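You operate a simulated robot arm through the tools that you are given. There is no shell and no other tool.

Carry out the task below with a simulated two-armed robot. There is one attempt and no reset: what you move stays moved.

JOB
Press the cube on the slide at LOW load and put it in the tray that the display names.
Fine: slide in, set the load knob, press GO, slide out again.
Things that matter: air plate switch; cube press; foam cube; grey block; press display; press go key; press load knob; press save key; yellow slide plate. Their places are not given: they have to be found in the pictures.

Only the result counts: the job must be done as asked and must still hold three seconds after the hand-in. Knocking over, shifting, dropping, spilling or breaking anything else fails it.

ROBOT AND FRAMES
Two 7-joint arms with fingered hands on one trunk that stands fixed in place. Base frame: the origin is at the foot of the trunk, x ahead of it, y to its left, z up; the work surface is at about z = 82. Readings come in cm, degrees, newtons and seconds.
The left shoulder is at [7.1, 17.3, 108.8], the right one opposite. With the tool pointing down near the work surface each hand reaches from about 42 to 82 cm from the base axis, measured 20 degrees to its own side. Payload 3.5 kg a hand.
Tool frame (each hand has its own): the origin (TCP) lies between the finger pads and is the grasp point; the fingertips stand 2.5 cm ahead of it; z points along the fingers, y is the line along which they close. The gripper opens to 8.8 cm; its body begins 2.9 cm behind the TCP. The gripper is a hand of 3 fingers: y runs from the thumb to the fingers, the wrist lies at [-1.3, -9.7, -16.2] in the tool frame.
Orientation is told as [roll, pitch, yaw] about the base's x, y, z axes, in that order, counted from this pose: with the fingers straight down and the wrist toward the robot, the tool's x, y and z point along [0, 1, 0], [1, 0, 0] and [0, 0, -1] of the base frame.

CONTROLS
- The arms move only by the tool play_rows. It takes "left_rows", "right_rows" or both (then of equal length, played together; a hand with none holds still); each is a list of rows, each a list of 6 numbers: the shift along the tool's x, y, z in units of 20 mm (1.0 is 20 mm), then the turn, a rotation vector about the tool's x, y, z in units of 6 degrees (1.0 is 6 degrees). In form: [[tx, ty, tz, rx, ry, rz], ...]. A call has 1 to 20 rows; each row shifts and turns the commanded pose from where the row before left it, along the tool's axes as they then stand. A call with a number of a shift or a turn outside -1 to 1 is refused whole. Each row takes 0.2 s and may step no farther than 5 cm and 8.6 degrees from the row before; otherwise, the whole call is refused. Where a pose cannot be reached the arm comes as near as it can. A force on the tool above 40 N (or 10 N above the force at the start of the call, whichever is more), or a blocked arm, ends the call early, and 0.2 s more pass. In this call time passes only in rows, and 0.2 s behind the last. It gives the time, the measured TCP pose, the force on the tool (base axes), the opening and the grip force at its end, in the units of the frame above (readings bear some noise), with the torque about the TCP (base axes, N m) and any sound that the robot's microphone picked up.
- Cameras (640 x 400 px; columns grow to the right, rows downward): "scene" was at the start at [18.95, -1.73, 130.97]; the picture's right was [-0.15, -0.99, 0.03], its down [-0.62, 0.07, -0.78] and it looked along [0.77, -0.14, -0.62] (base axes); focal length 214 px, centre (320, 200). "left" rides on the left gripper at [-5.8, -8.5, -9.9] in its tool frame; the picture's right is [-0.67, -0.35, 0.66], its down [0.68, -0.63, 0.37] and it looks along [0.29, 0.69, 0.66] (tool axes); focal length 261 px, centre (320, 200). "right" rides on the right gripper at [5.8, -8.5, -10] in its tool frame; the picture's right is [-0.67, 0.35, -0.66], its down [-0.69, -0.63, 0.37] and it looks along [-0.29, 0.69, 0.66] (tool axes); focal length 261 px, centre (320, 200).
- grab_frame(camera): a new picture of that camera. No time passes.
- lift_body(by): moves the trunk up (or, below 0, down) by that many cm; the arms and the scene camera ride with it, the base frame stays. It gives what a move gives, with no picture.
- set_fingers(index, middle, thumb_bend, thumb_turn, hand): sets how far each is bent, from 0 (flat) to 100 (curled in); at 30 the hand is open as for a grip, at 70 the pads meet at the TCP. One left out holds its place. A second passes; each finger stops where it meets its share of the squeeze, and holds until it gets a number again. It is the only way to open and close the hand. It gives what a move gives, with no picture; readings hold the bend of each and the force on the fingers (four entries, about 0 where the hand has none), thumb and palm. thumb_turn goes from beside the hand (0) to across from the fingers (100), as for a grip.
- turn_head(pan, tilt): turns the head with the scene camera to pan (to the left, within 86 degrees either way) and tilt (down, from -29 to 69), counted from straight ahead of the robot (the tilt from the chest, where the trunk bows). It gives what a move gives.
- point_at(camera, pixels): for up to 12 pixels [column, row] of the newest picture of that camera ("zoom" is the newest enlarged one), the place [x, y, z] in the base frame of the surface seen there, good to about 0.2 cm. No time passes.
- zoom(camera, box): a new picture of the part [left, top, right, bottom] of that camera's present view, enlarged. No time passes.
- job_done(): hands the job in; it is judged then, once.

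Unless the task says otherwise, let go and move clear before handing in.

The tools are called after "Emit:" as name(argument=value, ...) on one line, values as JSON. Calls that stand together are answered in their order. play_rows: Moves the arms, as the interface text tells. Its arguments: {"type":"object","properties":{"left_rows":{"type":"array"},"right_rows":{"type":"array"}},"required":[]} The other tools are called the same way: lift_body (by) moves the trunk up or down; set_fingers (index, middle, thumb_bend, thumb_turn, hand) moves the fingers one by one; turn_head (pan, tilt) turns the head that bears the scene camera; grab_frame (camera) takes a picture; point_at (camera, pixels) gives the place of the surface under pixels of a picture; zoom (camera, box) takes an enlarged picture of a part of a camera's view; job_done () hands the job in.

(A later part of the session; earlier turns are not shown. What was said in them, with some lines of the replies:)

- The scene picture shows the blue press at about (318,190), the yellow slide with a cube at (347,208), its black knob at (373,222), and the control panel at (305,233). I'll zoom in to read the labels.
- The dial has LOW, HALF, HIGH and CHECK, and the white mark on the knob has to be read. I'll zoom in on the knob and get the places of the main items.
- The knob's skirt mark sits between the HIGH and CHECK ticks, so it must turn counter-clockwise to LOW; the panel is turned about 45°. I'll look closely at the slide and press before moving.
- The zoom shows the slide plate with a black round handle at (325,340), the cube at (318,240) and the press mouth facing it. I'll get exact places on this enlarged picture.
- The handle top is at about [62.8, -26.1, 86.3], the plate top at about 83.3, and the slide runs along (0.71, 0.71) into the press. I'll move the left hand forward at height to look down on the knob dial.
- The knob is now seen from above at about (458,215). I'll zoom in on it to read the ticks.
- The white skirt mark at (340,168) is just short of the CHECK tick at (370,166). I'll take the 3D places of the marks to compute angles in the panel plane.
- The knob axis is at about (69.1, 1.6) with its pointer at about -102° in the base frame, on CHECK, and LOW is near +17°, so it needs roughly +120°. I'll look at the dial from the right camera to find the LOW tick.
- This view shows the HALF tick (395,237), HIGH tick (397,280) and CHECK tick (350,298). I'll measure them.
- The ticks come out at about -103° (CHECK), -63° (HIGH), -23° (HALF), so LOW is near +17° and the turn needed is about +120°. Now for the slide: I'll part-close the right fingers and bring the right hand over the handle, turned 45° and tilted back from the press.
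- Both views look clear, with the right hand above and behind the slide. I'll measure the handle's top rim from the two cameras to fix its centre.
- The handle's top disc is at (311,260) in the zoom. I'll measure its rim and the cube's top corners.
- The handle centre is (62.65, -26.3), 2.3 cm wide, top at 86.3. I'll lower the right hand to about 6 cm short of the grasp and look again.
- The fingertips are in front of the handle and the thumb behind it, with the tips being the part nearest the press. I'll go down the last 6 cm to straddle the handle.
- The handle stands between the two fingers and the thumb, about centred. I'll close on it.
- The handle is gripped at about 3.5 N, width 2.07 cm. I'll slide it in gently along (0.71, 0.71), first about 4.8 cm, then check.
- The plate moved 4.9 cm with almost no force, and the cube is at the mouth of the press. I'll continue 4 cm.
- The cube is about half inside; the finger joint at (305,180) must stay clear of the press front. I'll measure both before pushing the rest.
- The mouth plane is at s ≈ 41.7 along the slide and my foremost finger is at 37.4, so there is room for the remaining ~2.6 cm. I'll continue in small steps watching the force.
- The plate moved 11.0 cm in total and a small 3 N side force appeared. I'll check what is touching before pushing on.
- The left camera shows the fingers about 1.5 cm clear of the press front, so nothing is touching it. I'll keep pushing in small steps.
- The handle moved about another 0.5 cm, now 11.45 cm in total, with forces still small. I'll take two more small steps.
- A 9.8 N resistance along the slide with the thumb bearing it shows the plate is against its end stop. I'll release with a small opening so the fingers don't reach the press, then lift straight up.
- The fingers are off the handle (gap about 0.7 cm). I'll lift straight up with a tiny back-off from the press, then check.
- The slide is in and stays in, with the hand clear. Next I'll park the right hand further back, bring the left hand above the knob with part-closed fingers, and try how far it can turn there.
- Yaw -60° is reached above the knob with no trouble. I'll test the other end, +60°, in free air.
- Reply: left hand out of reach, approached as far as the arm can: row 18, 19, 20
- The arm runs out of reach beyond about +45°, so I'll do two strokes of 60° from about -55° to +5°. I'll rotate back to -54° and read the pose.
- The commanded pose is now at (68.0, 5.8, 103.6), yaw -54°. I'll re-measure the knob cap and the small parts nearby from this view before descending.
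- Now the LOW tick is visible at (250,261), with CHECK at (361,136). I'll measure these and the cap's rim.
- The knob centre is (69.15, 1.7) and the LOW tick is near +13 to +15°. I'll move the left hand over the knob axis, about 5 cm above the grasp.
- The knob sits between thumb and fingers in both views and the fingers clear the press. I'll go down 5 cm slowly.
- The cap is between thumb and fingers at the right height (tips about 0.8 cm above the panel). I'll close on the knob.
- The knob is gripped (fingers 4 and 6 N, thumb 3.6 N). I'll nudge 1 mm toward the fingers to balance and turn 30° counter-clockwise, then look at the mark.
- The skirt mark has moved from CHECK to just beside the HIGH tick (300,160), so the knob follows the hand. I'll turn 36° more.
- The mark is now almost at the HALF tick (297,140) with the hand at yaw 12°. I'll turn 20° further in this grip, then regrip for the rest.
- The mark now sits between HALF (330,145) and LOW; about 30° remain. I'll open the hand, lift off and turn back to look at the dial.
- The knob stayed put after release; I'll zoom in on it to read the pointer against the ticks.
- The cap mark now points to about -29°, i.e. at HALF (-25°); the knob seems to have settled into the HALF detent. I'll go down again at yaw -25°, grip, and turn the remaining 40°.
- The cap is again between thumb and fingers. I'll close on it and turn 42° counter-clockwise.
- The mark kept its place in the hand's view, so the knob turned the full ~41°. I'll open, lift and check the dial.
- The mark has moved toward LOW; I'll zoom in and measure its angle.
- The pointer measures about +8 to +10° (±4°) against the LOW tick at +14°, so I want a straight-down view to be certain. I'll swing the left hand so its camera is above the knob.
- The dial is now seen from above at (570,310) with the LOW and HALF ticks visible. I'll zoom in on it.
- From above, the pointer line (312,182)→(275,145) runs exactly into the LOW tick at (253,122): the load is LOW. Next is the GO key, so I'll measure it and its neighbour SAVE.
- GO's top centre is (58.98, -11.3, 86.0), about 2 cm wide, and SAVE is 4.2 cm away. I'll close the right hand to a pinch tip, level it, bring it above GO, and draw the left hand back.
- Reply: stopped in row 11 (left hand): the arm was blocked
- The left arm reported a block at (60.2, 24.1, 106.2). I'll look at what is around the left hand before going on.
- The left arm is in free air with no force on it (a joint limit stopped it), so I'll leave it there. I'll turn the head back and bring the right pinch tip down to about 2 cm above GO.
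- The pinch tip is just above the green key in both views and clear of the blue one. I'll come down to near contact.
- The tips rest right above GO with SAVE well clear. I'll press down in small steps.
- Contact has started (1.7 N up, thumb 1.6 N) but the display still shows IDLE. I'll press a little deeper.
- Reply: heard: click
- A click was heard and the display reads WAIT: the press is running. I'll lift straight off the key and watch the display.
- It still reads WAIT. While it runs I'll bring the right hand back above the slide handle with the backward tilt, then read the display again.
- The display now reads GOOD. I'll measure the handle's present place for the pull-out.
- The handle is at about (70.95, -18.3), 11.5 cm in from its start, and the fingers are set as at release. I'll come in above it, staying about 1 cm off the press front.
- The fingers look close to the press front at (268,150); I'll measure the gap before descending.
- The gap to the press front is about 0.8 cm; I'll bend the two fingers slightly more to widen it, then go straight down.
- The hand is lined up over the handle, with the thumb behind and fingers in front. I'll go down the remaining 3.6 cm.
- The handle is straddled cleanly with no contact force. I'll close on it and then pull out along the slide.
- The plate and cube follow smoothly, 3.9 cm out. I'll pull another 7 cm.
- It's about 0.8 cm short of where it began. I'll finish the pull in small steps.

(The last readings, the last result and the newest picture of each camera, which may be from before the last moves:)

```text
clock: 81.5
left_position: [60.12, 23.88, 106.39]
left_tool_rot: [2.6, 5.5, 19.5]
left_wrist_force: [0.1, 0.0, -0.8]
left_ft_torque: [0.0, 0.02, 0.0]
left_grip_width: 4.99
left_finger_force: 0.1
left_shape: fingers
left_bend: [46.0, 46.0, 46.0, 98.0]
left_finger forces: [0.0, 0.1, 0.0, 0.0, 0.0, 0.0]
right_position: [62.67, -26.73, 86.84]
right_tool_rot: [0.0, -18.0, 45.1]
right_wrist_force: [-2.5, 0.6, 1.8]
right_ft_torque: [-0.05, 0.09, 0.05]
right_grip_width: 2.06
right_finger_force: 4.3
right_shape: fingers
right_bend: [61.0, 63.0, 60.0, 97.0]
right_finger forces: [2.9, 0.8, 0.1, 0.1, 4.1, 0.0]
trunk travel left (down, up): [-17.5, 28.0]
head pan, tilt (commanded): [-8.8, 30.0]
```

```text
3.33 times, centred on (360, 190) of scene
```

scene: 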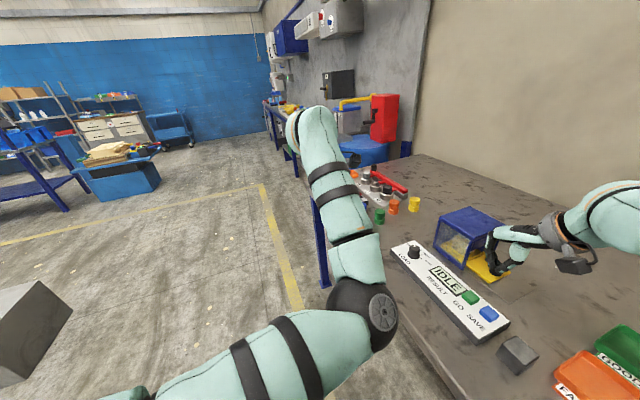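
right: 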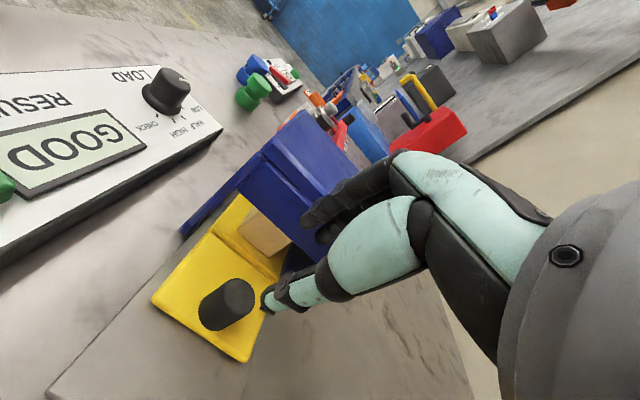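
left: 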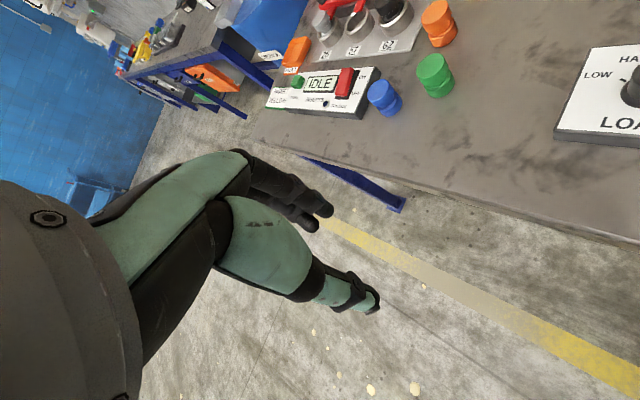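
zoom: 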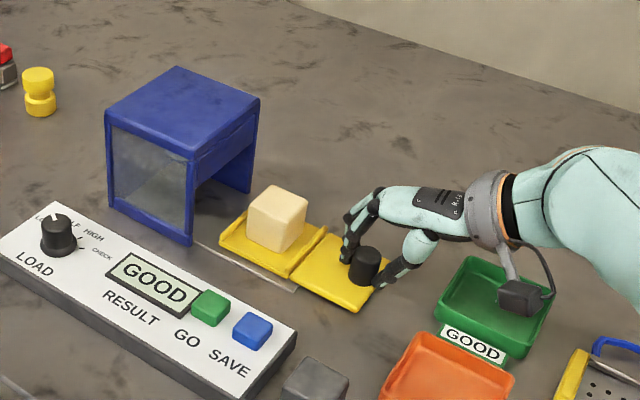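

The slide is back out at its starting place and the display still says GOOD. I'll release the handle and lift straight up.

Emit:
set_fingers(hand="right", index=46, middle=46, thumb_bend=46)

Emit:
play_rows(right_rows=[[0, 0.124, -0.38, 0, 0, 0], [0, 0.216, -0.666, 0, 0, 0], [0, 0.309, -0.951, 0, 0, 0], [0, 0.309, -0.951, 0, 0, 0], [0, 0.309, -0.951, 0, 0, 0], [0, 0.309, -0.951, 0, 0, 0], [0, 0.309, -0.951, 0, 0, 0], [0, 0.309, -0.951, 0, 0, 0], [0, 0, 0, 1, 0, 0], [0, 0, 0, 1, 0, 0], [0, 0, 0, 1, 0, 0]])

Emit:
grab_frame(camera="right")

Emit:
zoom(camera="scene", box=[300, 150, 460, 260])

```text
clock: 82.5
left_position: [60.26, 23.82, 106.38]
left_tool_rot: [2.6, 5.5, 19.4]
left_wrist_force: [-0.2, -0.7, 0.2]
left_ft_torque: [0.01, -0.01, 0.0]
left_grip_width: 5.0
left_finger_force: 0.1
left_shape: fingers
left_bend: [46.0, 46.0, 46.0, 98.0]
left_finger forces: [0.1, 0.0, 0.0, 0.0, 0.0, 0.0]
right_position: [62.67, -26.61, 86.83]
right_tool_rot: [-0.1, -17.9, 45.1]
right_wrist_force: [-0.6, -0.4, -1.9]
right_ft_torque: [0.0, -0.05, 0.05]
right_grip_width: 4.99
right_finger_force: 0.1
right_shape: fingers
right_bend: [46.0, 46.0, 46.0, 97.0]
right_finger forces: [0.0, 0.0, 0.1, 0.0, 0.1, 0.0]
trunk travel left (down, up): [-17.5, 28.0]
head pan, tilt (commanded): [-8.8, 30.0]
```

```text
clock: 84.9
left_position: [60.24, 23.88, 106.18]
left_tool_rot: [2.7, 5.5, 19.4]
left_wrist_force: [-0.2, 0.0, -0.2]
left_ft_torque: [-0.02, -0.03, 0.01]
left_grip_width: 4.98
left_finger_force: 0.1
left_shape: fingers
left_bend: [46.0, 46.0, 46.0, 98.0]
left_finger forces: [0.0, 0.1, 0.1, 0.0, 0.0, 0.0]
right_position: [62.61, -26.56, 100.96]
right_tool_rot: [0.0, 0.1, 45.0]
right_wrist_force: [0.5, -0.2, 0.1]
right_ft_torque: [0.0, -0.02, 0.03]
right_grip_width: 5.0
right_finger_force: 0.1
right_shape: fingers
right_bend: [46.0, 46.0, 46.0, 97.0]
right_finger forces: [0.0, 0.0, 0.0, 0.0, 0.1, 0.0]
trunk travel left (down, up): [-17.5, 28.0]
head pan, tilt (commanded): [-8.8, 30.0]
```

```text
taken
```

right: 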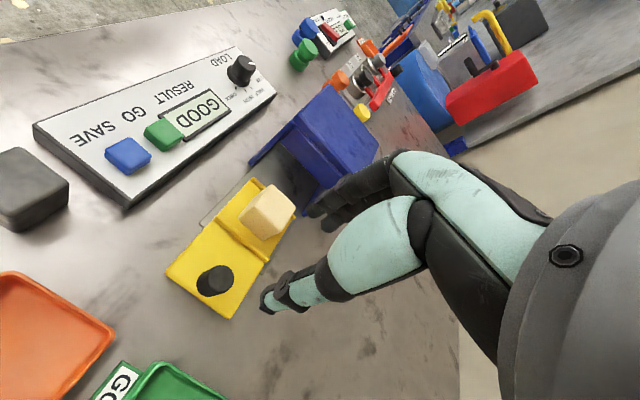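

```text
3.64 times, centred on (380, 205) of scene
```

zoom: 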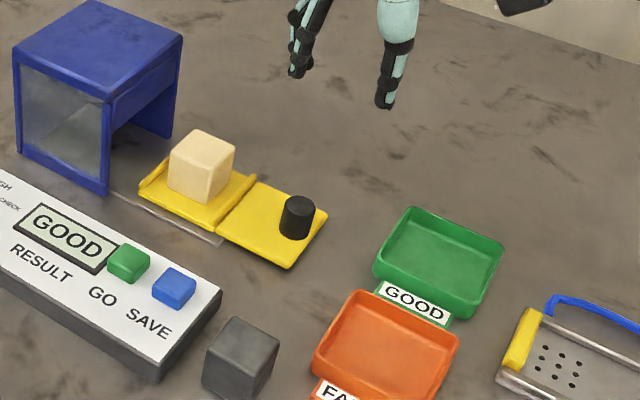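

The cube sits on the pulled-out plate and the green tray is labelled GOOD. I'll measure the cube and the tray.

Emit:
point_at(camera="zoom", pixels=[[205, 134], [230, 150], [212, 165], [174, 148], [203, 149], [296, 203], [377, 262], [410, 213], [500, 248], [470, 310], [435, 262], [420, 300]])

Emit:
zoom(camera="right", box=[160, 150, 320, 320])

Emit:
point_at(camera="zoom", pixels=[[250, 85], [300, 120], [265, 160], [215, 125], [258, 120], [240, 290]])

```text
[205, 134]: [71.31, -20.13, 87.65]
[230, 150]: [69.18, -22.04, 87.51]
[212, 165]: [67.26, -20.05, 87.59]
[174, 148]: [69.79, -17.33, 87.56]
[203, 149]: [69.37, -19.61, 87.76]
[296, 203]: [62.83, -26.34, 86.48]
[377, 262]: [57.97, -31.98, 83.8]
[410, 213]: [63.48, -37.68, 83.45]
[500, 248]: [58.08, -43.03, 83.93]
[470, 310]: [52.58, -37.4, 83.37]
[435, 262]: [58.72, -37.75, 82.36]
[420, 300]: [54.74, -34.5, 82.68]
```

```text
2.35 times, centred on (240, 235) of right
```

zoom: 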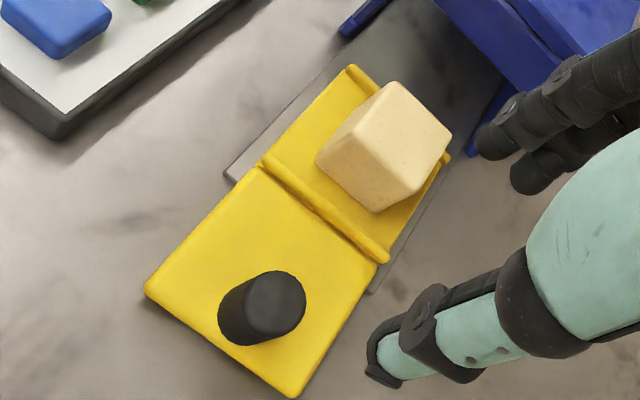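

```text
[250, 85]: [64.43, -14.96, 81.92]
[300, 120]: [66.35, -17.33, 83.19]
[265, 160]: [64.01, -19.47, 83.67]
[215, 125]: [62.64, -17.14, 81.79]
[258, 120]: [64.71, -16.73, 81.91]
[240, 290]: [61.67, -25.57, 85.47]
```

Emit:
point_at(camera="zoom", pixels=[[395, 86], [447, 140], [418, 185], [375, 130], [410, 135], [320, 160], [378, 208], [345, 165], [350, 70], [447, 158], [370, 235], [300, 190]])

```text
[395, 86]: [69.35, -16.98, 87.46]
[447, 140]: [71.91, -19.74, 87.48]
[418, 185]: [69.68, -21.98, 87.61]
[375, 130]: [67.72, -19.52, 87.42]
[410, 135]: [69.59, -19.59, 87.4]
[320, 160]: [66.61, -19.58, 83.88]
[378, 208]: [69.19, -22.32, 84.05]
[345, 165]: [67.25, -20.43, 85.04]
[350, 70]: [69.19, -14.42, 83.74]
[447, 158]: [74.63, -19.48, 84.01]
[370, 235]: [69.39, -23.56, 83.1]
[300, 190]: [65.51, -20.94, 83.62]
```

The handle is back at (62.83, -26.34), as at the start; the cube's centre is (69.35, -19.6), about 3.8 cm wide with its top at 87.5, and the GOOD tray's centre is (58.0, -37.5). I'll open the right hand to fit and move above the cube.

Emit:
set_fingers(hand="right", index=42, middle=42, thumb_bend=42)

Emit:
play_rows(right_rows=[[0.013, 0.807, 0.3, 0, 0, 0], [0.013, 0.807, 0.3, 0, 0, 0], [0.013, 0.807, 0.3, 0, 0, 0], [0.013, 0.807, 0.3, 0, 0, 0], [0.013, 0.807, 0.3, 0, 0, 0], [0.013, 0.807, 0.3, 0, 0, 0]])

Emit:
zoom(camera="scene", box=[280, 100, 420, 230])

Emit:
grab_frame(camera="right")

```text
clock: 85.9
left_position: [60.22, 23.93, 106.3]
left_tool_rot: [2.8, 5.5, 19.4]
left_wrist_force: [-0.2, -0.4, -0.6]
left_ft_torque: [-0.02, 0.0, 0.01]
left_grip_width: 5.02
left_finger_force: 0.0
left_shape: fingers
left_bend: [46.0, 46.0, 46.0, 98.0]
left_finger forces: [0.1, 0.0, 0.0, 0.0, 0.1, 0.0]
right_position: [62.48, -26.56, 100.83]
right_tool_rot: [0.0, 0.1, 45.2]
right_wrist_force: [-0.6, 0.6, -0.1]
right_ft_torque: [0.02, -0.02, 0.0]
right_grip_width: 5.86
right_finger_force: 0.1
right_shape: fingers
right_bend: [42.0, 42.0, 42.0, 97.0]
right_finger forces: [0.1, 0.0, 0.0, 0.1, 0.1, 0.1]
trunk travel left (down, up): [-17.5, 28.0]
head pan, tilt (commanded): [-8.8, 30.0]
```

```text
clock: 87.3
left_position: [60.2, 24.1, 106.3]
left_tool_rot: [2.6, 5.5, 19.5]
left_wrist_force: [-0.6, 0.5, -0.8]
left_ft_torque: [0.01, -0.03, -0.01]
left_grip_width: 5.0
left_finger_force: 0.0
left_shape: fingers
left_bend: [46.0, 46.0, 46.0, 98.0]
left_finger forces: [0.0, 0.0, 0.1, 0.0, 0.1, 0.0]
right_position: [69.27, -19.62, 97.14]
right_tool_rot: [0.0, 0.2, 45.2]
right_wrist_force: [0.0, 0.5, -0.5]
right_ft_torque: [-0.01, 0.0, 0.02]
right_grip_width: 5.86
right_finger_force: 0.2
right_shape: fingers
right_bend: [42.0, 42.0, 42.0, 97.0]
right_finger forces: [0.0, 0.1, 0.0, 0.1, 0.0, 0.0]
trunk travel left (down, up): [-17.5, 28.0]
head pan, tilt (commanded): [-8.8, 30.0]
```

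```text
3.08 times, centred on (350, 165) of scene
```

zoom: 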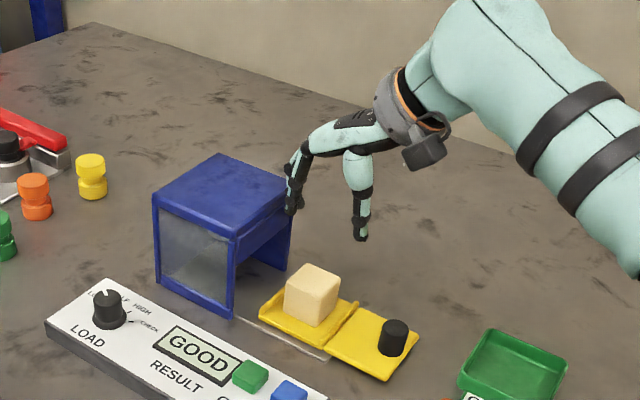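

```text
taken
```

right: 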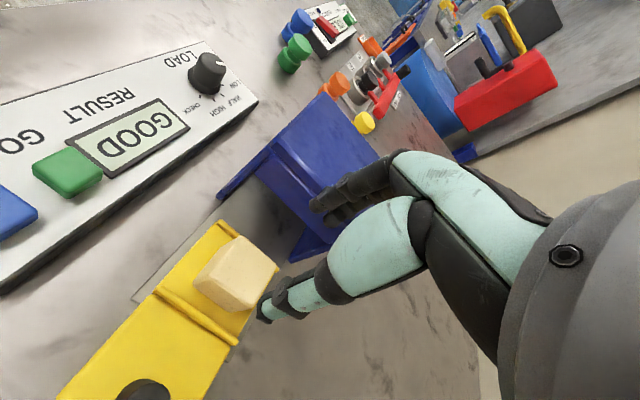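

The hand is above the cube; I'll measure the finger-to-press gap before descending.

Emit:
zoom(camera="scene", box=[310, 120, 390, 190])

Emit:
point_at(camera="scene", pixels=[[374, 167]])

```text
5.71 times, centred on (350, 155) of scene
```

zoom: 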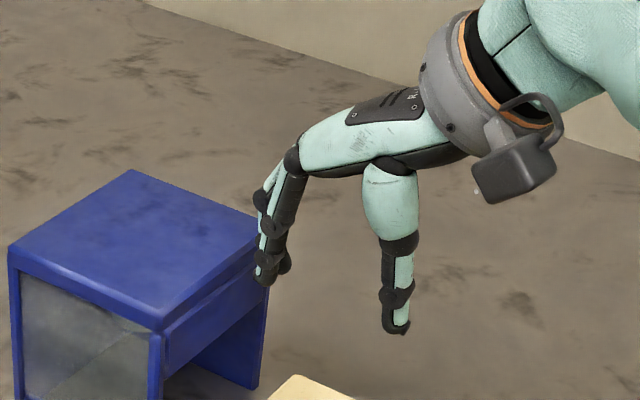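

```text
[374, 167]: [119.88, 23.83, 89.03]
```

Emit:
point_at(camera="zoom", pixels=[[262, 275], [260, 240], [258, 205], [275, 225], [290, 165], [268, 190], [286, 262], [270, 262], [395, 325], [245, 220], [160, 325], [230, 240]])

```text
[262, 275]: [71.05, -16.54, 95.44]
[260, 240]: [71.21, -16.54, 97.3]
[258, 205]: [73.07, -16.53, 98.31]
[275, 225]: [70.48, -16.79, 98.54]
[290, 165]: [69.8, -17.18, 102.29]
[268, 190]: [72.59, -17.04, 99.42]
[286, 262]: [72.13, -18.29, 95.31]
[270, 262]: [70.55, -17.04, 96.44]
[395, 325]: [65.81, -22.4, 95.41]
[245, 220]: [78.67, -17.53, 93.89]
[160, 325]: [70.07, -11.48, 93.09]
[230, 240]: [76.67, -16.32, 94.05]
```

The fingers stay at least 1.3 cm clear of the press. I'll descend to just above the cube and look once more.

Emit:
play_rows(right_rows=[[0, 0.02, 0.7, 0, 0, 0], [0, 0.02, 0.7, 0, 0, 0], [0, 0.02, 0.7, 0, 0, 0], [0, 0, 0.7, 0, 0, 0]])

Emit:
zoom(camera="scene", box=[300, 120, 400, 220])

Emit:
zoom(camera="right", box=[180, 140, 400, 340])

```text
clock: 88.3
left_position: [60.31, 23.96, 106.28]
left_tool_rot: [2.7, 5.5, 19.4]
left_wrist_force: [0.0, -0.8, -0.4]
left_ft_torque: [0.04, 0.0, 0.02]
left_grip_width: 5.01
left_finger_force: 0.1
left_shape: fingers
left_bend: [46.0, 46.0, 46.0, 98.0]
left_finger forces: [0.0, 0.1, 0.1, 0.0, 0.0, 0.0]
right_position: [69.26, -19.65, 91.58]
right_tool_rot: [0.0, 0.1, 45.1]
right_wrist_force: [-0.1, -0.5, -0.3]
right_ft_torque: [0.0, 0.01, 0.0]
right_grip_width: 5.87
right_finger_force: 0.1
right_shape: fingers
right_bend: [42.0, 42.0, 42.0, 97.0]
right_finger forces: [0.0, 0.1, 0.0, 0.0, 0.0, 0.0]
trunk travel left (down, up): [-17.5, 28.0]
head pan, tilt (commanded): [-8.8, 30.0]
```

```text
4.00 times, centred on (350, 170) of scene
```

zoom: 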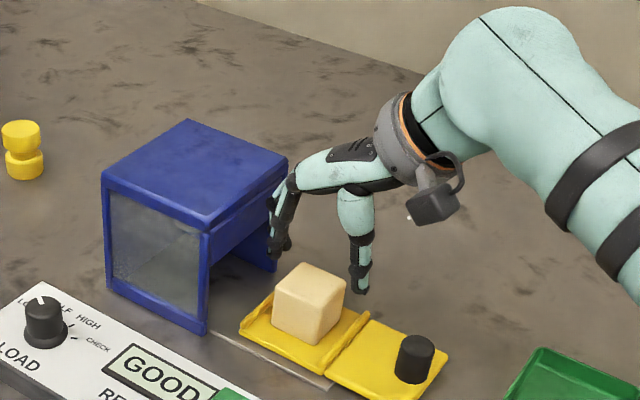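

```text
2.00 times, centred on (290, 240) of right
```

zoom: 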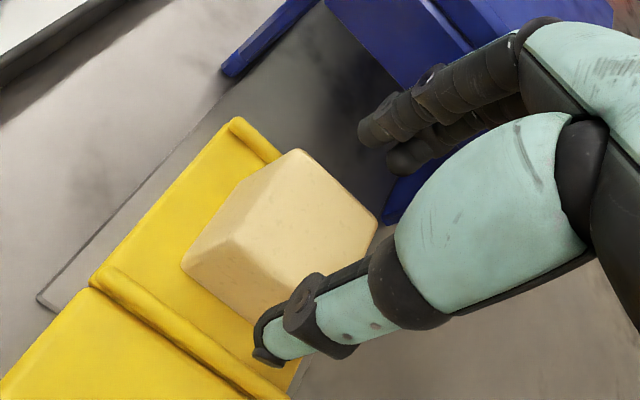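

The cube lies between thumb and fingers. I'll go down the last 4.3 cm.

Emit:
play_rows(right_rows=[[0, 0.02, 0.43, 0, 0, 0], [0, 0, 0.43, 0, 0, 0], [0, 0, 0.43, 0, 0, 0], [0, 0, 0.43, 0, 0, 0], [0, 0, 0.4, 0, 0, 0]])

Emit:
zoom(camera="scene", box=[300, 120, 400, 220])

Emit:
zoom(camera="right", box=[180, 140, 400, 340])

```text
clock: 89.5
left_position: [60.29, 23.83, 106.33]
left_tool_rot: [2.7, 5.4, 19.4]
left_wrist_force: [-0.8, -0.3, 0.0]
left_ft_torque: [-0.03, -0.01, -0.02]
left_grip_width: 4.98
left_finger_force: 0.1
left_shape: fingers
left_bend: [46.0, 46.0, 46.0, 98.0]
left_finger forces: [0.1, 0.1, 0.0, 0.0, 0.0, 0.0]
right_position: [69.39, -19.58, 87.54]
right_tool_rot: [0.0, 0.1, 45.1]
right_wrist_force: [0.2, 0.4, -0.1]
right_ft_torque: [-0.04, -0.02, -0.01]
right_grip_width: 5.87
right_finger_force: 0.0
right_shape: fingers
right_bend: [42.0, 42.0, 42.0, 97.0]
right_finger forces: [0.1, 0.1, 0.0, 0.0, 0.0, 0.1]
trunk travel left (down, up): [-17.5, 28.0]
head pan, tilt (commanded): [-8.8, 30.0]
```

```text
4.00 times, centred on (350, 170) of scene
```

zoom: 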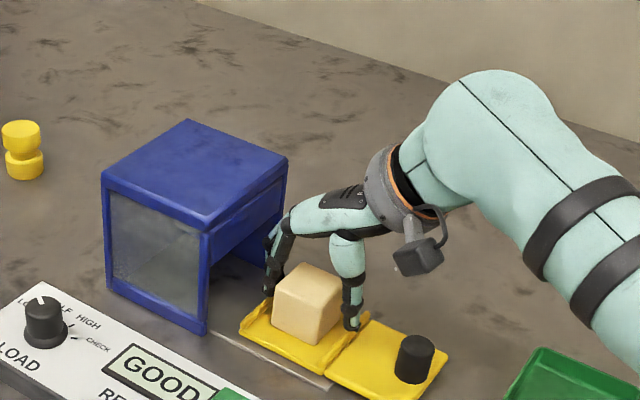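

```text
2.00 times, centred on (290, 240) of right
```

zoom: 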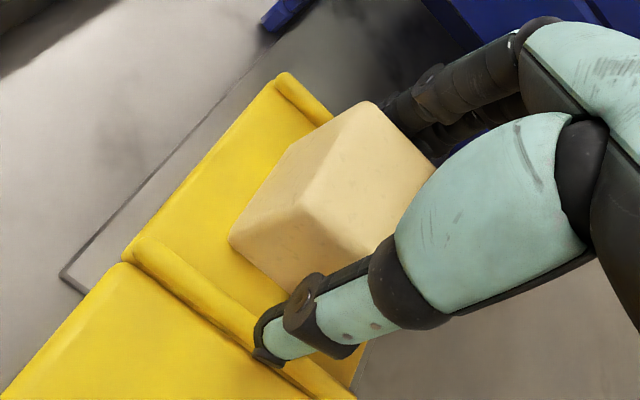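

The fingers and thumb are at both faces of the cube. I'll close gently on it.

Emit:
set_fingers(hand="right", index=57, middle=57, thumb_bend=57)

Emit:
zoom(camera="scene", box=[300, 120, 400, 220])

Emit:
zoom(camera="right", box=[180, 140, 400, 340])

```text
clock: 90.5
left_position: [60.33, 23.88, 106.33]
left_tool_rot: [2.7, 5.4, 19.4]
left_wrist_force: [-0.4, -0.2, 0.9]
left_ft_torque: [-0.01, -0.02, 0.03]
left_grip_width: 4.99
left_finger_force: 0.1
left_shape: fingers
left_bend: [46.0, 46.0, 46.0, 98.0]
left_finger forces: [0.0, 0.0, 0.1, 0.0, 0.0, 0.1]
right_position: [69.53, -19.75, 87.69]
right_tool_rot: [0.0, 0.1, 45.1]
right_wrist_force: [0.5, -0.3, 0.1]
right_ft_torque: [-0.03, -0.02, -0.01]
right_grip_width: 3.88
right_finger_force: 4.9
right_shape: fingers
right_bend: [52.0, 53.0, 51.0, 97.0]
right_finger forces: [2.4, 2.3, 0.0, 0.0, 4.7, 0.0]
trunk travel left (down, up): [-17.5, 28.0]
head pan, tilt (commanded): [-8.8, 30.0]
```

```text
4.00 times, centred on (350, 170) of scene
```

zoom: 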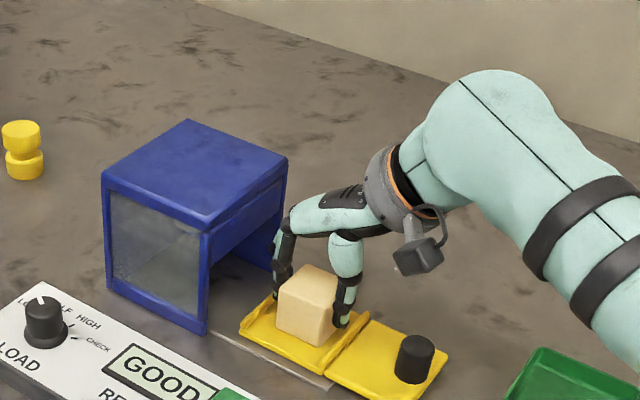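

```text
2.00 times, centred on (290, 240) of right
```

zoom: 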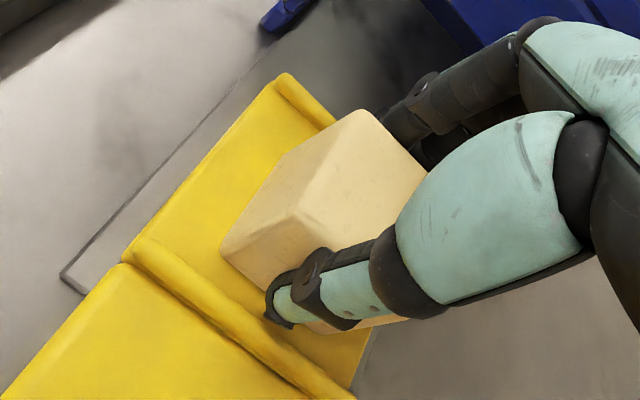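

The cube is held at 3.88 cm width with balanced force (2.4 + 2.3 N against 4.7 N). I'll lift it slowly.

Emit:
play_rows(right_rows=[[0, 0, -0.15, 0, 0, 0], [0, 0, -0.3, 0, 0, 0], [0, 0, -0.4, 0, 0, 0], [0, -0.1, -0.5, 0, 0, 0], [0, -0.1, -0.5, 0, 0, 0], [0, -0.1, -0.5, 0, 0, 0], [0, -0.1, -0.5, 0, 0, 0], [0, -0.1, -0.5, 0, 0, 0], [0, -0.1, -0.5, 0, 0, 0], [0, -0.1, -0.5, 0, 0, 0], [0, -0.1, -0.5, 0, 0, 0], [0, -0.1, -0.3, 0, 0, 0]])

Emit:
zoom(camera="scene", box=[290, 90, 440, 240])

```text
clock: 93.1
left_position: [60.18, 23.9, 106.2]
left_tool_rot: [2.6, 5.5, 19.4]
left_wrist_force: [-0.1, 0.2, 0.0]
left_ft_torque: [0.01, -0.01, 0.06]
left_grip_width: 4.98
left_finger_force: 0.0
left_shape: fingers
left_bend: [46.0, 46.0, 46.0, 98.0]
left_finger forces: [0.0, 0.0, 0.0, 0.0, 0.0, 0.1]
right_position: [68.11, -20.88, 97.76]
right_tool_rot: [0.0, 0.1, 45.0]
right_wrist_force: [-0.2, 1.0, -0.2]
right_ft_torque: [0.01, -0.01, -0.02]
right_grip_width: 3.87
right_finger_force: 4.6
right_shape: fingers
right_bend: [52.0, 53.0, 51.0, 97.0]
right_finger forces: [2.6, 2.1, 0.0, 0.0, 4.7, 0.0]
trunk travel left (down, up): [-17.5, 28.0]
head pan, tilt (commanded): [-8.8, 30.0]
```

```text
2.67 times, centred on (365, 165) of scene
```

zoom: 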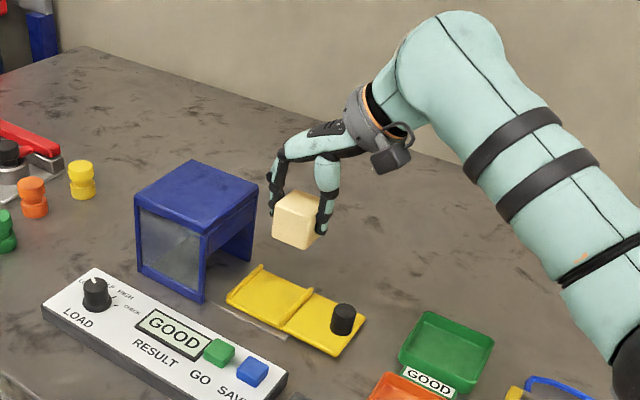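

The cube is held securely, well above the slide. I'll carry it over the green GOOD tray at this height.

Emit:
play_rows(right_rows=[[-0.08, -0.34, 0, 0, 0, 0], [-0.14, -0.56, 0, 0, 0, 0], [-0.16, -0.66, 0, 0, 0, 0], [-0.16, -0.66, 0, 0, 0, 0], [-0.16, -0.66, 0, 0, 0, 0], [-0.16, -0.66, 0, 0, 0, 0], [-0.16, -0.66, 0, 0, 0, 0], [-0.16, -0.66, 0, 0, 0, 0], [-0.16, -0.66, 0, 0, 0, 0], [-0.16, -0.66, 0, 0, 0, 0], [-0.16, -0.66, 0, 0, 0, 0], [-0.16, -0.66, 0, 0, 0, 0], [-0.16, -0.66, 0, 0, 0, 0], [-0.16, -0.66, 0, 0, 0, 0], [-0.17, -0.62, 0, 0, 0, 0]])

Emit:
zoom(camera="scene", box=[340, 100, 500, 260])

Emit:
grab_frame(camera="right")

```text
clock: 96.3
left_position: [60.25, 23.96, 106.34]
left_tool_rot: [2.8, 5.4, 19.5]
left_wrist_force: [0.5, 0.5, 0.4]
left_ft_torque: [0.02, 0.01, 0.02]
left_grip_width: 5.02
left_finger_force: 0.1
left_shape: fingers
left_bend: [46.0, 46.0, 46.0, 98.0]
left_finger forces: [0.0, 0.0, 0.1, 0.0, 0.0, 0.1]
right_position: [58.05, -37.56, 97.71]
right_tool_rot: [0.0, 0.1, 45.1]
right_wrist_force: [0.0, 0.3, -0.5]
right_ft_torque: [0.0, -0.01, -0.02]
right_grip_width: 3.83
right_finger_force: 3.8
right_shape: fingers
right_bend: [52.0, 53.0, 51.0, 97.0]
right_finger forces: [2.5, 2.1, 0.0, 0.1, 4.6, 0.1]
trunk travel left (down, up): [-17.5, 28.0]
head pan, tilt (commanded): [-8.8, 30.0]
```

```text
2.50 times, centred on (420, 180) of scene
```

zoom: 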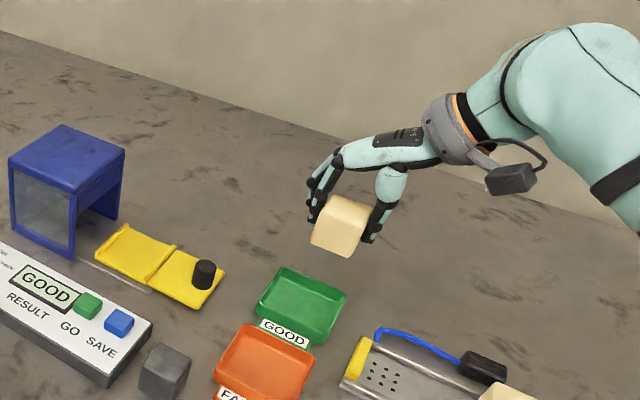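

```text
taken
```

right: 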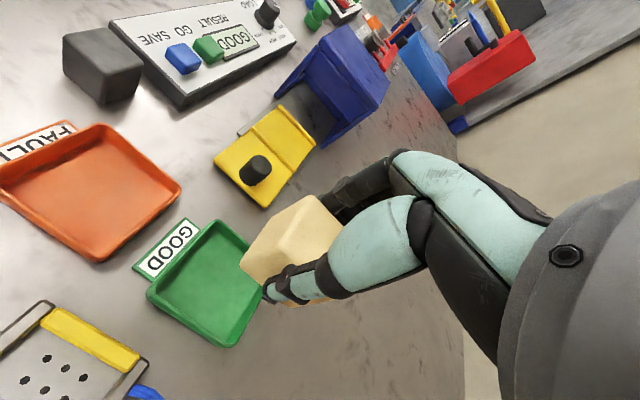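

The cube is above the GOOD tray. I'll confirm the tray's rim and floor from both cameras before lowering.

Emit:
point_at(camera="right", pixels=[[213, 222], [149, 293], [221, 346], [205, 285], [180, 290], [215, 320], [212, 240], [230, 290]])

Emit:
zoom(camera="scene", box=[390, 190, 450, 250])

Emit:
point_at(camera="zoom", pixels=[[190, 60], [185, 200], [400, 140], [350, 280], [270, 170], [230, 90], [370, 150], [340, 240], [200, 170]])

```text
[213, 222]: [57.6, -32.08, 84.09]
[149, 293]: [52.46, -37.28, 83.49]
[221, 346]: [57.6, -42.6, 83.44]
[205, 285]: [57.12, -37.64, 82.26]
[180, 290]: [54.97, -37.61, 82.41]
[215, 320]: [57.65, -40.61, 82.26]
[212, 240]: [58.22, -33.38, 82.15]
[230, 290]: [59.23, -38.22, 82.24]
```

```text
6.67 times, centred on (420, 220) of scene
```

zoom: 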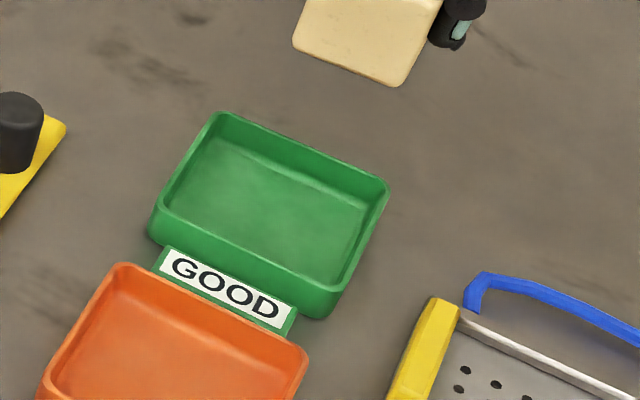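

```text
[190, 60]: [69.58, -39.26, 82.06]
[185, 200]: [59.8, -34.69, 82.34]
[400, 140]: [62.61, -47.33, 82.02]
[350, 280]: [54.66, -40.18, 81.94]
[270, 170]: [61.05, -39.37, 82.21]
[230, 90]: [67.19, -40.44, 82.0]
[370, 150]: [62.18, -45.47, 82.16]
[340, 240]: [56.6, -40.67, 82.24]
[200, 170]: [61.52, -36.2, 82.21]
```

The tray centre is (57.9, -37.45), rim 84, floor 82.2, right below the cube. I'll lower until the cube is about 0.8 cm above the floor and look.

Emit:
play_rows(right_rows=[[0, 0.02, 0.5, 0, 0, 0], [0, 0, 0.5, 0, 0, 0], [0, 0, 0.5, 0, 0, 0], [0, 0, 0.5, 0, 0, 0], [0, 0, 0.5, 0, 0, 0], [0, 0, 0.5, 0, 0, 0], [0, 0, 0.5, 0, 0, 0], [0, 0, 0.5, 0, 0, 0], [0, 0, 0.5, 0, 0, 0], [0, 0, 0.4, 0, 0, 0], [0, 0, 0.25, 0, 0, 0]])

Emit:
zoom(camera="scene", box=[370, 150, 470, 250])

Emit:
zoom(camera="right", box=[160, 140, 400, 360])

```text
clock: 98.7
left_position: [60.34, 23.95, 106.35]
left_tool_rot: [2.7, 5.5, 19.4]
left_wrist_force: [0.7, 0.8, 0.5]
left_ft_torque: [0.02, -0.01, -0.01]
left_grip_width: 5.01
left_finger_force: 0.1
left_shape: fingers
left_bend: [46.0, 46.0, 46.0, 98.0]
left_finger forces: [0.1, 0.0, 0.0, 0.1, 0.0, 0.1]
right_position: [58.09, -37.6, 87.44]
right_tool_rot: [0.0, 0.2, 45.0]
right_wrist_force: [-0.3, -0.7, -0.3]
right_ft_torque: [-0.02, 0.01, 0.01]
right_grip_width: 3.86
right_finger_force: 4.7
right_shape: fingers
right_bend: [52.0, 53.0, 51.0, 97.0]
right_finger forces: [2.4, 2.1, 0.1, 0.1, 4.6, 0.0]
trunk travel left (down, up): [-17.5, 28.0]
head pan, tilt (commanded): [-8.8, 30.0]
```

```text
4.00 times, centred on (420, 200) of scene
```

zoom: 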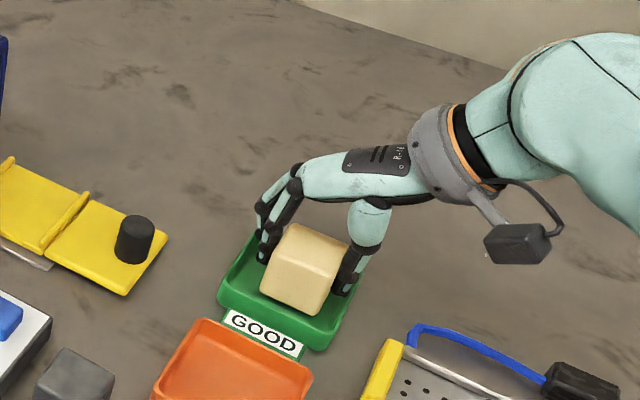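

```text
1.82 times, centred on (280, 250) of right
```

zoom: 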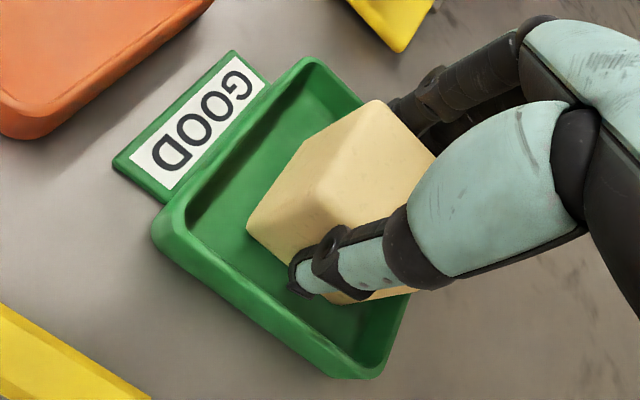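

The cube is centred within the tray, with the thumb inside its rim. I'll lower the last bit gently until it meets the floor.

Emit:
play_rows(right_rows=[[0, 0, 0.1, 0, 0, 0], [0, 0, 0.1, 0, 0, 0], [0, 0, 0.08, 0, 0, 0]])

Emit:
zoom(camera="right", box=[160, 140, 400, 360])

Emit:
zoom(camera="scene", box=[390, 180, 460, 250])

```text
clock: 99.5
left_position: [60.25, 23.82, 106.35]
left_tool_rot: [2.8, 5.5, 19.4]
left_wrist_force: [0.2, -0.8, -0.5]
left_ft_torque: [0.02, -0.01, 0.0]
left_grip_width: 5.0
left_finger_force: 0.0
left_shape: fingers
left_bend: [46.0, 46.0, 46.0, 98.0]
left_finger forces: [0.0, 0.0, 0.1, 0.0, 0.0, 0.0]
right_position: [58.16, -37.57, 86.86]
right_tool_rot: [-0.1, 0.1, 45.1]
right_wrist_force: [0.2, 0.3, -0.8]
right_ft_torque: [0.0, 0.03, -0.04]
right_grip_width: 3.84
right_finger_force: 4.9
right_shape: fingers
right_bend: [52.0, 53.0, 51.0, 97.0]
right_finger forces: [2.5, 2.2, 0.0, 0.0, 4.6, 0.0]
trunk travel left (down, up): [-17.5, 28.0]
head pan, tilt (commanded): [-8.8, 30.0]
```

```text
1.82 times, centred on (280, 250) of right
```

zoom: 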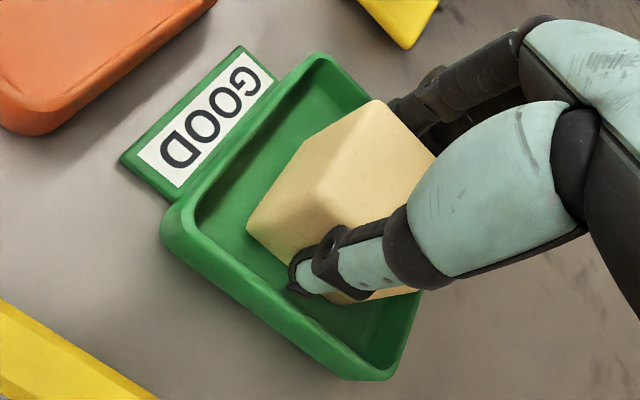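

```text
5.71 times, centred on (425, 215) of scene
```

zoom: 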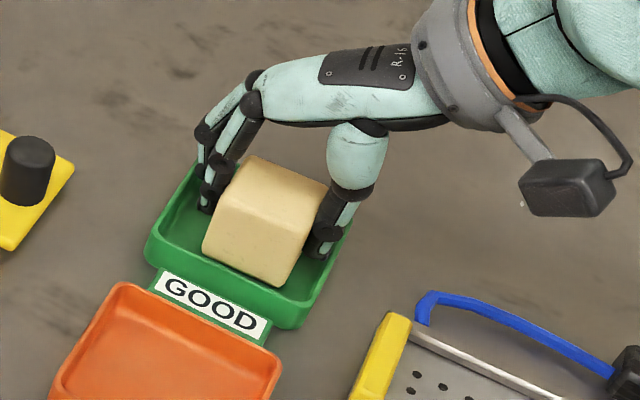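

No contact force yet, with the cube about 0.2–0.3 cm off the floor. I'll lower 2 mm more.

Emit:
play_rows(right_rows=[[0, 0, 0.06, 0, 0, 0], [0, 0, 0.05, 0, 0, 0]])

```text
clock: 100.1
left_position: [60.21, 23.87, 106.34]
left_tool_rot: [2.7, 5.4, 19.5]
left_wrist_force: [0.2, -0.5, -0.5]
left_ft_torque: [-0.02, 0.01, 0.0]
left_grip_width: 4.97
left_finger_force: 0.1
left_shape: fingers
left_bend: [46.0, 46.0, 46.0, 98.0]
left_finger forces: [0.0, 0.0, 0.0, 0.0, 0.0, 0.1]
right_position: [57.97, -37.47, 86.73]
right_tool_rot: [0.0, 0.1, 45.0]
right_wrist_force: [0.0, 0.1, 3.3]
right_ft_torque: [0.03, -0.04, -0.03]
right_grip_width: 3.87
right_finger_force: 4.3
right_shape: fingers
right_bend: [52.0, 53.0, 51.0, 97.0]
right_finger forces: [2.5, 2.3, 0.1, 0.0, 5.1, 0.0]
trunk travel left (down, up): [-17.5, 28.0]
head pan, tilt (commanded): [-8.8, 30.0]
```

A 3.3 N upward force shows the cube is on the tray floor. I'll open just enough to free it.

Emit:
set_fingers(hand="right", index=48, middle=48, thumb_bend=47)

Emit:
zoom(camera="right", box=[160, 140, 400, 360])

Emit:
zoom(camera="scene", box=[390, 180, 460, 250])

```text
clock: 101.1
left_position: [60.24, 23.86, 106.23]
left_tool_rot: [2.7, 5.5, 19.4]
left_wrist_force: [0.3, -0.7, -0.2]
left_ft_torque: [-0.01, 0.01, 0.01]
left_grip_width: 5.02
left_finger_force: 0.1
left_shape: fingers
left_bend: [46.0, 46.0, 46.0, 98.0]
left_finger forces: [0.0, 0.0, 0.0, 0.0, 0.1, 0.0]
right_position: [58.01, -37.5, 86.67]
right_tool_rot: [0.1, 0.2, 45.0]
right_wrist_force: [1.1, 1.0, -0.3]
right_ft_torque: [0.03, -0.01, -0.02]
right_grip_width: 4.47
right_finger_force: 0.8
right_shape: fingers
right_bend: [48.0, 48.0, 49.0, 97.0]
right_finger forces: [0.0, 0.0, 0.0, 0.1, 1.2, 0.0]
trunk travel left (down, up): [-17.5, 28.0]
head pan, tilt (commanded): [-8.8, 30.0]
```

```text
1.82 times, centred on (280, 250) of right
```

zoom: 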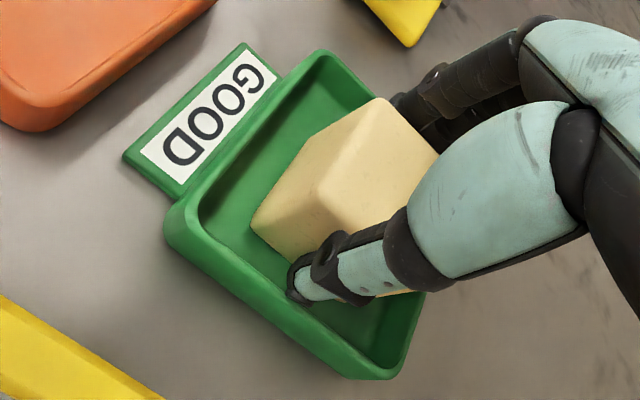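

```text
5.71 times, centred on (425, 215) of scene
```

zoom: 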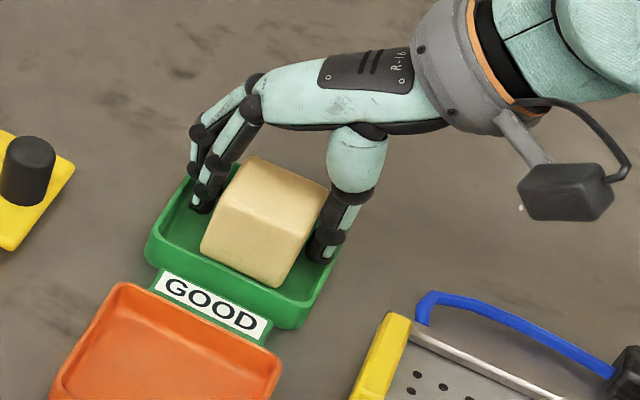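

The thumb feels 1.2 N, likely its back against the tray rim, so I'll ease it in slightly and then lift straight up.

Emit:
set_fingers(hand="right", thumb_bend=49.6)

Emit:
zoom(camera="right", box=[160, 140, 400, 360])

```text
clock: 102.1
left_position: [60.26, 23.91, 106.26]
left_tool_rot: [2.6, 5.5, 19.4]
left_wrist_force: [0.5, -0.1, -0.6]
left_ft_torque: [0.03, 0.01, -0.02]
left_grip_width: 5.0
left_finger_force: 0.1
left_shape: fingers
left_bend: [46.0, 46.0, 46.0, 98.0]
left_finger forces: [0.0, 0.0, 0.0, 0.0, 0.0, 0.1]
right_position: [57.98, -37.53, 86.69]
right_tool_rot: [0.0, 0.2, 45.1]
right_wrist_force: [0.6, 0.1, 0.6]
right_ft_torque: [-0.02, -0.04, 0.0]
right_grip_width: 4.43
right_finger_force: 0.0
right_shape: fingers
right_bend: [48.0, 48.0, 49.0, 97.0]
right_finger forces: [0.0, 0.1, 0.0, 0.0, 0.2, 0.0]
trunk travel left (down, up): [-17.5, 28.0]
head pan, tilt (commanded): [-8.8, 30.0]
```

```text
1.82 times, centred on (280, 250) of right
```

zoom: 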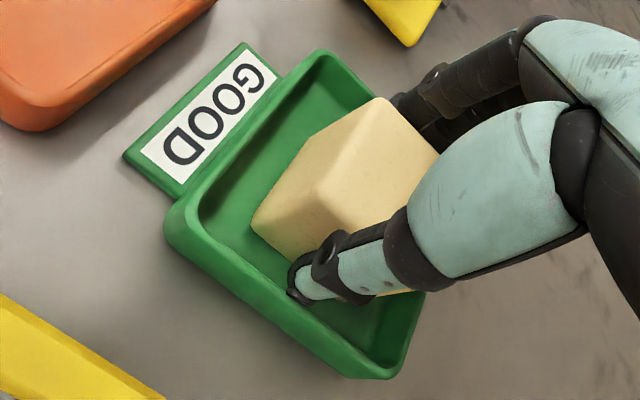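

All finger forces are now about zero. I'll lift straight up slowly, then clear.

Emit:
play_rows(right_rows=[[0, 0, -0.15, 0, 0, 0], [0, 0, -0.2, 0, 0, 0], [0, 0, -0.25, 0, 0, 0], [0, 0, -0.3, 0, 0, 0], [0, 0, -0.4, 0, 0, 0], [0, 0, -0.5, 0, 0, 0]])

Emit:
zoom(camera="scene", box=[380, 160, 470, 250])

Emit:
zoom(camera="right", box=[160, 140, 400, 360])

```text
clock: 103.5
left_position: [60.2, 23.95, 106.33]
left_tool_rot: [2.6, 5.6, 19.4]
left_wrist_force: [0.1, -0.4, -0.4]
left_ft_torque: [0.03, -0.01, -0.02]
left_grip_width: 5.01
left_finger_force: 0.1
left_shape: fingers
left_bend: [46.0, 46.0, 46.0, 98.0]
left_finger forces: [0.1, 0.0, 0.0, 0.0, 0.0, 0.1]
right_position: [58.09, -37.3, 90.31]
right_tool_rot: [0.0, 0.2, 45.1]
right_wrist_force: [-0.2, 0.4, -0.2]
right_ft_torque: [0.03, 0.02, -0.02]
right_grip_width: 4.45
right_finger_force: 0.0
right_shape: fingers
right_bend: [48.0, 48.0, 49.0, 97.0]
right_finger forces: [0.0, 0.0, 0.0, 0.1, 0.0, 0.0]
trunk travel left (down, up): [-17.5, 28.0]
head pan, tilt (commanded): [-8.8, 30.0]
```

```text
4.44 times, centred on (425, 205) of scene
```

zoom: 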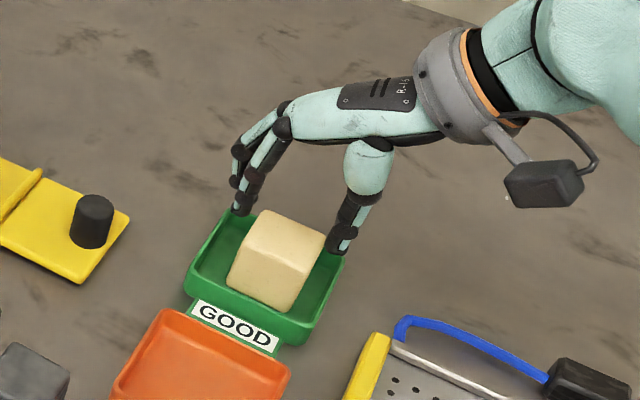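

```text
1.82 times, centred on (280, 250) of right
```

zoom: 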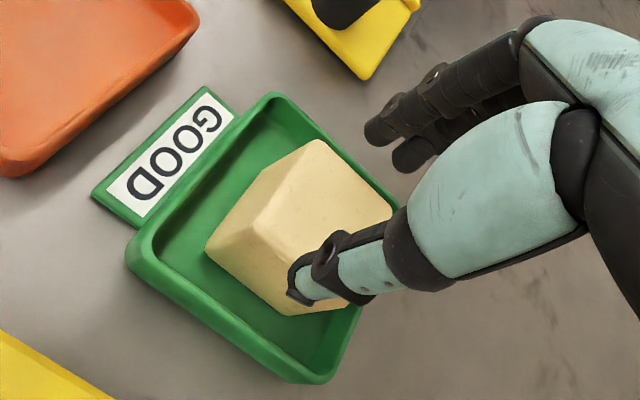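

The cube stays flat in the tray and the hand has come off it. I'll raise the right hand well clear and check the whole scene.

Emit:
play_rows(right_rows=[[0, 0, -0.7, 0, 0, 0], [0, 0, -1, 0, 0, 0], [0, 0, -1, 0, 0, 0], [0, 0, -1, 0, 0, 0], [0, 0, -1, 0, 0, 0], [0, 0, -1, 0, 0, 0], [0, 0, -1, 0, 0, 0], [0, -0.8, -0.5, 0, 0, 0], [0, -0.8, -0.5, 0, 0, 0]])

Emit:
grab_frame(camera="scene")

Emit:
zoom(camera="scene", box=[255, 140, 455, 280])

Emit:
grab_frame(camera="right")

```text
clock: 105.5
left_position: [60.21, 23.96, 106.35]
left_tool_rot: [2.7, 5.5, 19.6]
left_wrist_force: [-0.1, -0.7, -0.5]
left_ft_torque: [0.0, 0.0, 0.0]
left_grip_width: 4.99
left_finger_force: 0.0
left_shape: fingers
left_bend: [46.0, 46.0, 46.0, 98.0]
left_finger forces: [0.1, 0.1, 0.0, 0.1, 0.1, 0.0]
right_position: [55.85, -39.8, 105.78]
right_tool_rot: [0.1, 0.1, 45.0]
right_wrist_force: [-0.7, 0.5, -0.5]
right_ft_torque: [0.04, 0.03, 0.0]
right_grip_width: 4.45
right_finger_force: 0.0
right_shape: fingers
right_bend: [48.0, 48.0, 49.0, 97.0]
right_finger forces: [0.1, 0.1, 0.0, 0.0, 0.0, 0.1]
trunk travel left (down, up): [-17.5, 28.0]
head pan, tilt (commanded): [-8.8, 30.0]
```

```text
taken
```

scene: 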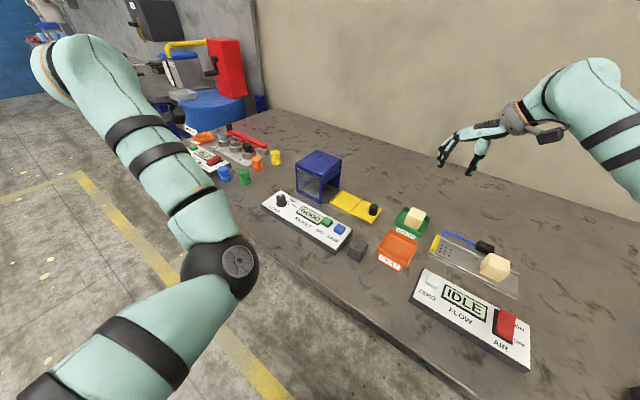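

```text
2.86 times, centred on (355, 210) of scene
```

zoom: 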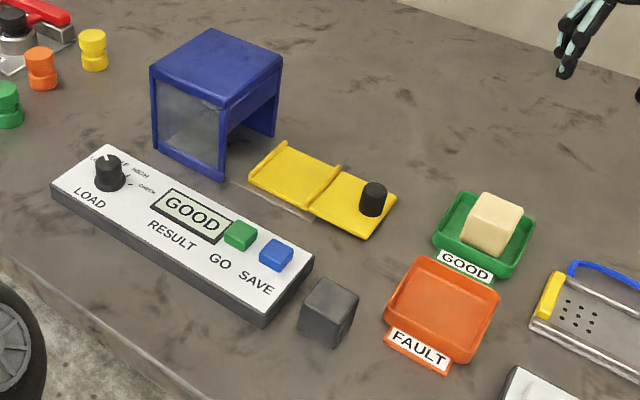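

```text
taken
```

right: 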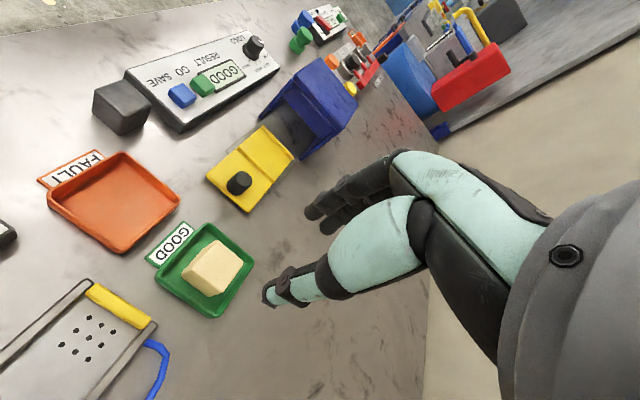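

The cube lies flat in the green GOOD tray, the slide is out, the display reads GOOD, and everything else stands as before. One last check of the tray and cube places before handing in.

Emit:
point_at(camera="right", pixels=[[208, 226], [157, 278], [212, 315], [252, 262], [210, 262], [238, 183], [120, 90]])

```text
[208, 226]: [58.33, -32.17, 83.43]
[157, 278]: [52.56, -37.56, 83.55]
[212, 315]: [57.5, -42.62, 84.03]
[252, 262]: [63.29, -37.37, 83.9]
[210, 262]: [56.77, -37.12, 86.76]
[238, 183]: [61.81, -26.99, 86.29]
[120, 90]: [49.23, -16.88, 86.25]
```

The tray corners match their earlier places, so it hasn't shifted. The cube's top is at 86.8, resting on the tray floor, and both hands are clear, so I'll hand in.

Emit:
job_done()

```text
The job is handed in.
```

The cube was pressed at LOW load, the display read GOOD, and the cube now lies flat in the green GOOD tray. The job is handed in; the judge's result has not come back.

- **Load setting:** a view from straight above showed the knob pointing exactly at the LOW tick before I pressed GO.
- **Press run:** GO clicked once, and the display went from IDLE to WAIT to GOOD. I did not touch SAVE.
- **Slide:** it is back out at its starting place, and its handle measures where it did at the start.
- **Surroundings:** the GOOD tray measures where it did before, and in the last pictures nothing else looked moved. While setting the cube down, the right thumb brushed the tray rim lightly (about 1 N).
- **Arms:** both hands are clear of the work. The left arm reported a block while I drew it back; it was in free air with no force on it, so I took it for a joint limit and left it parked there.
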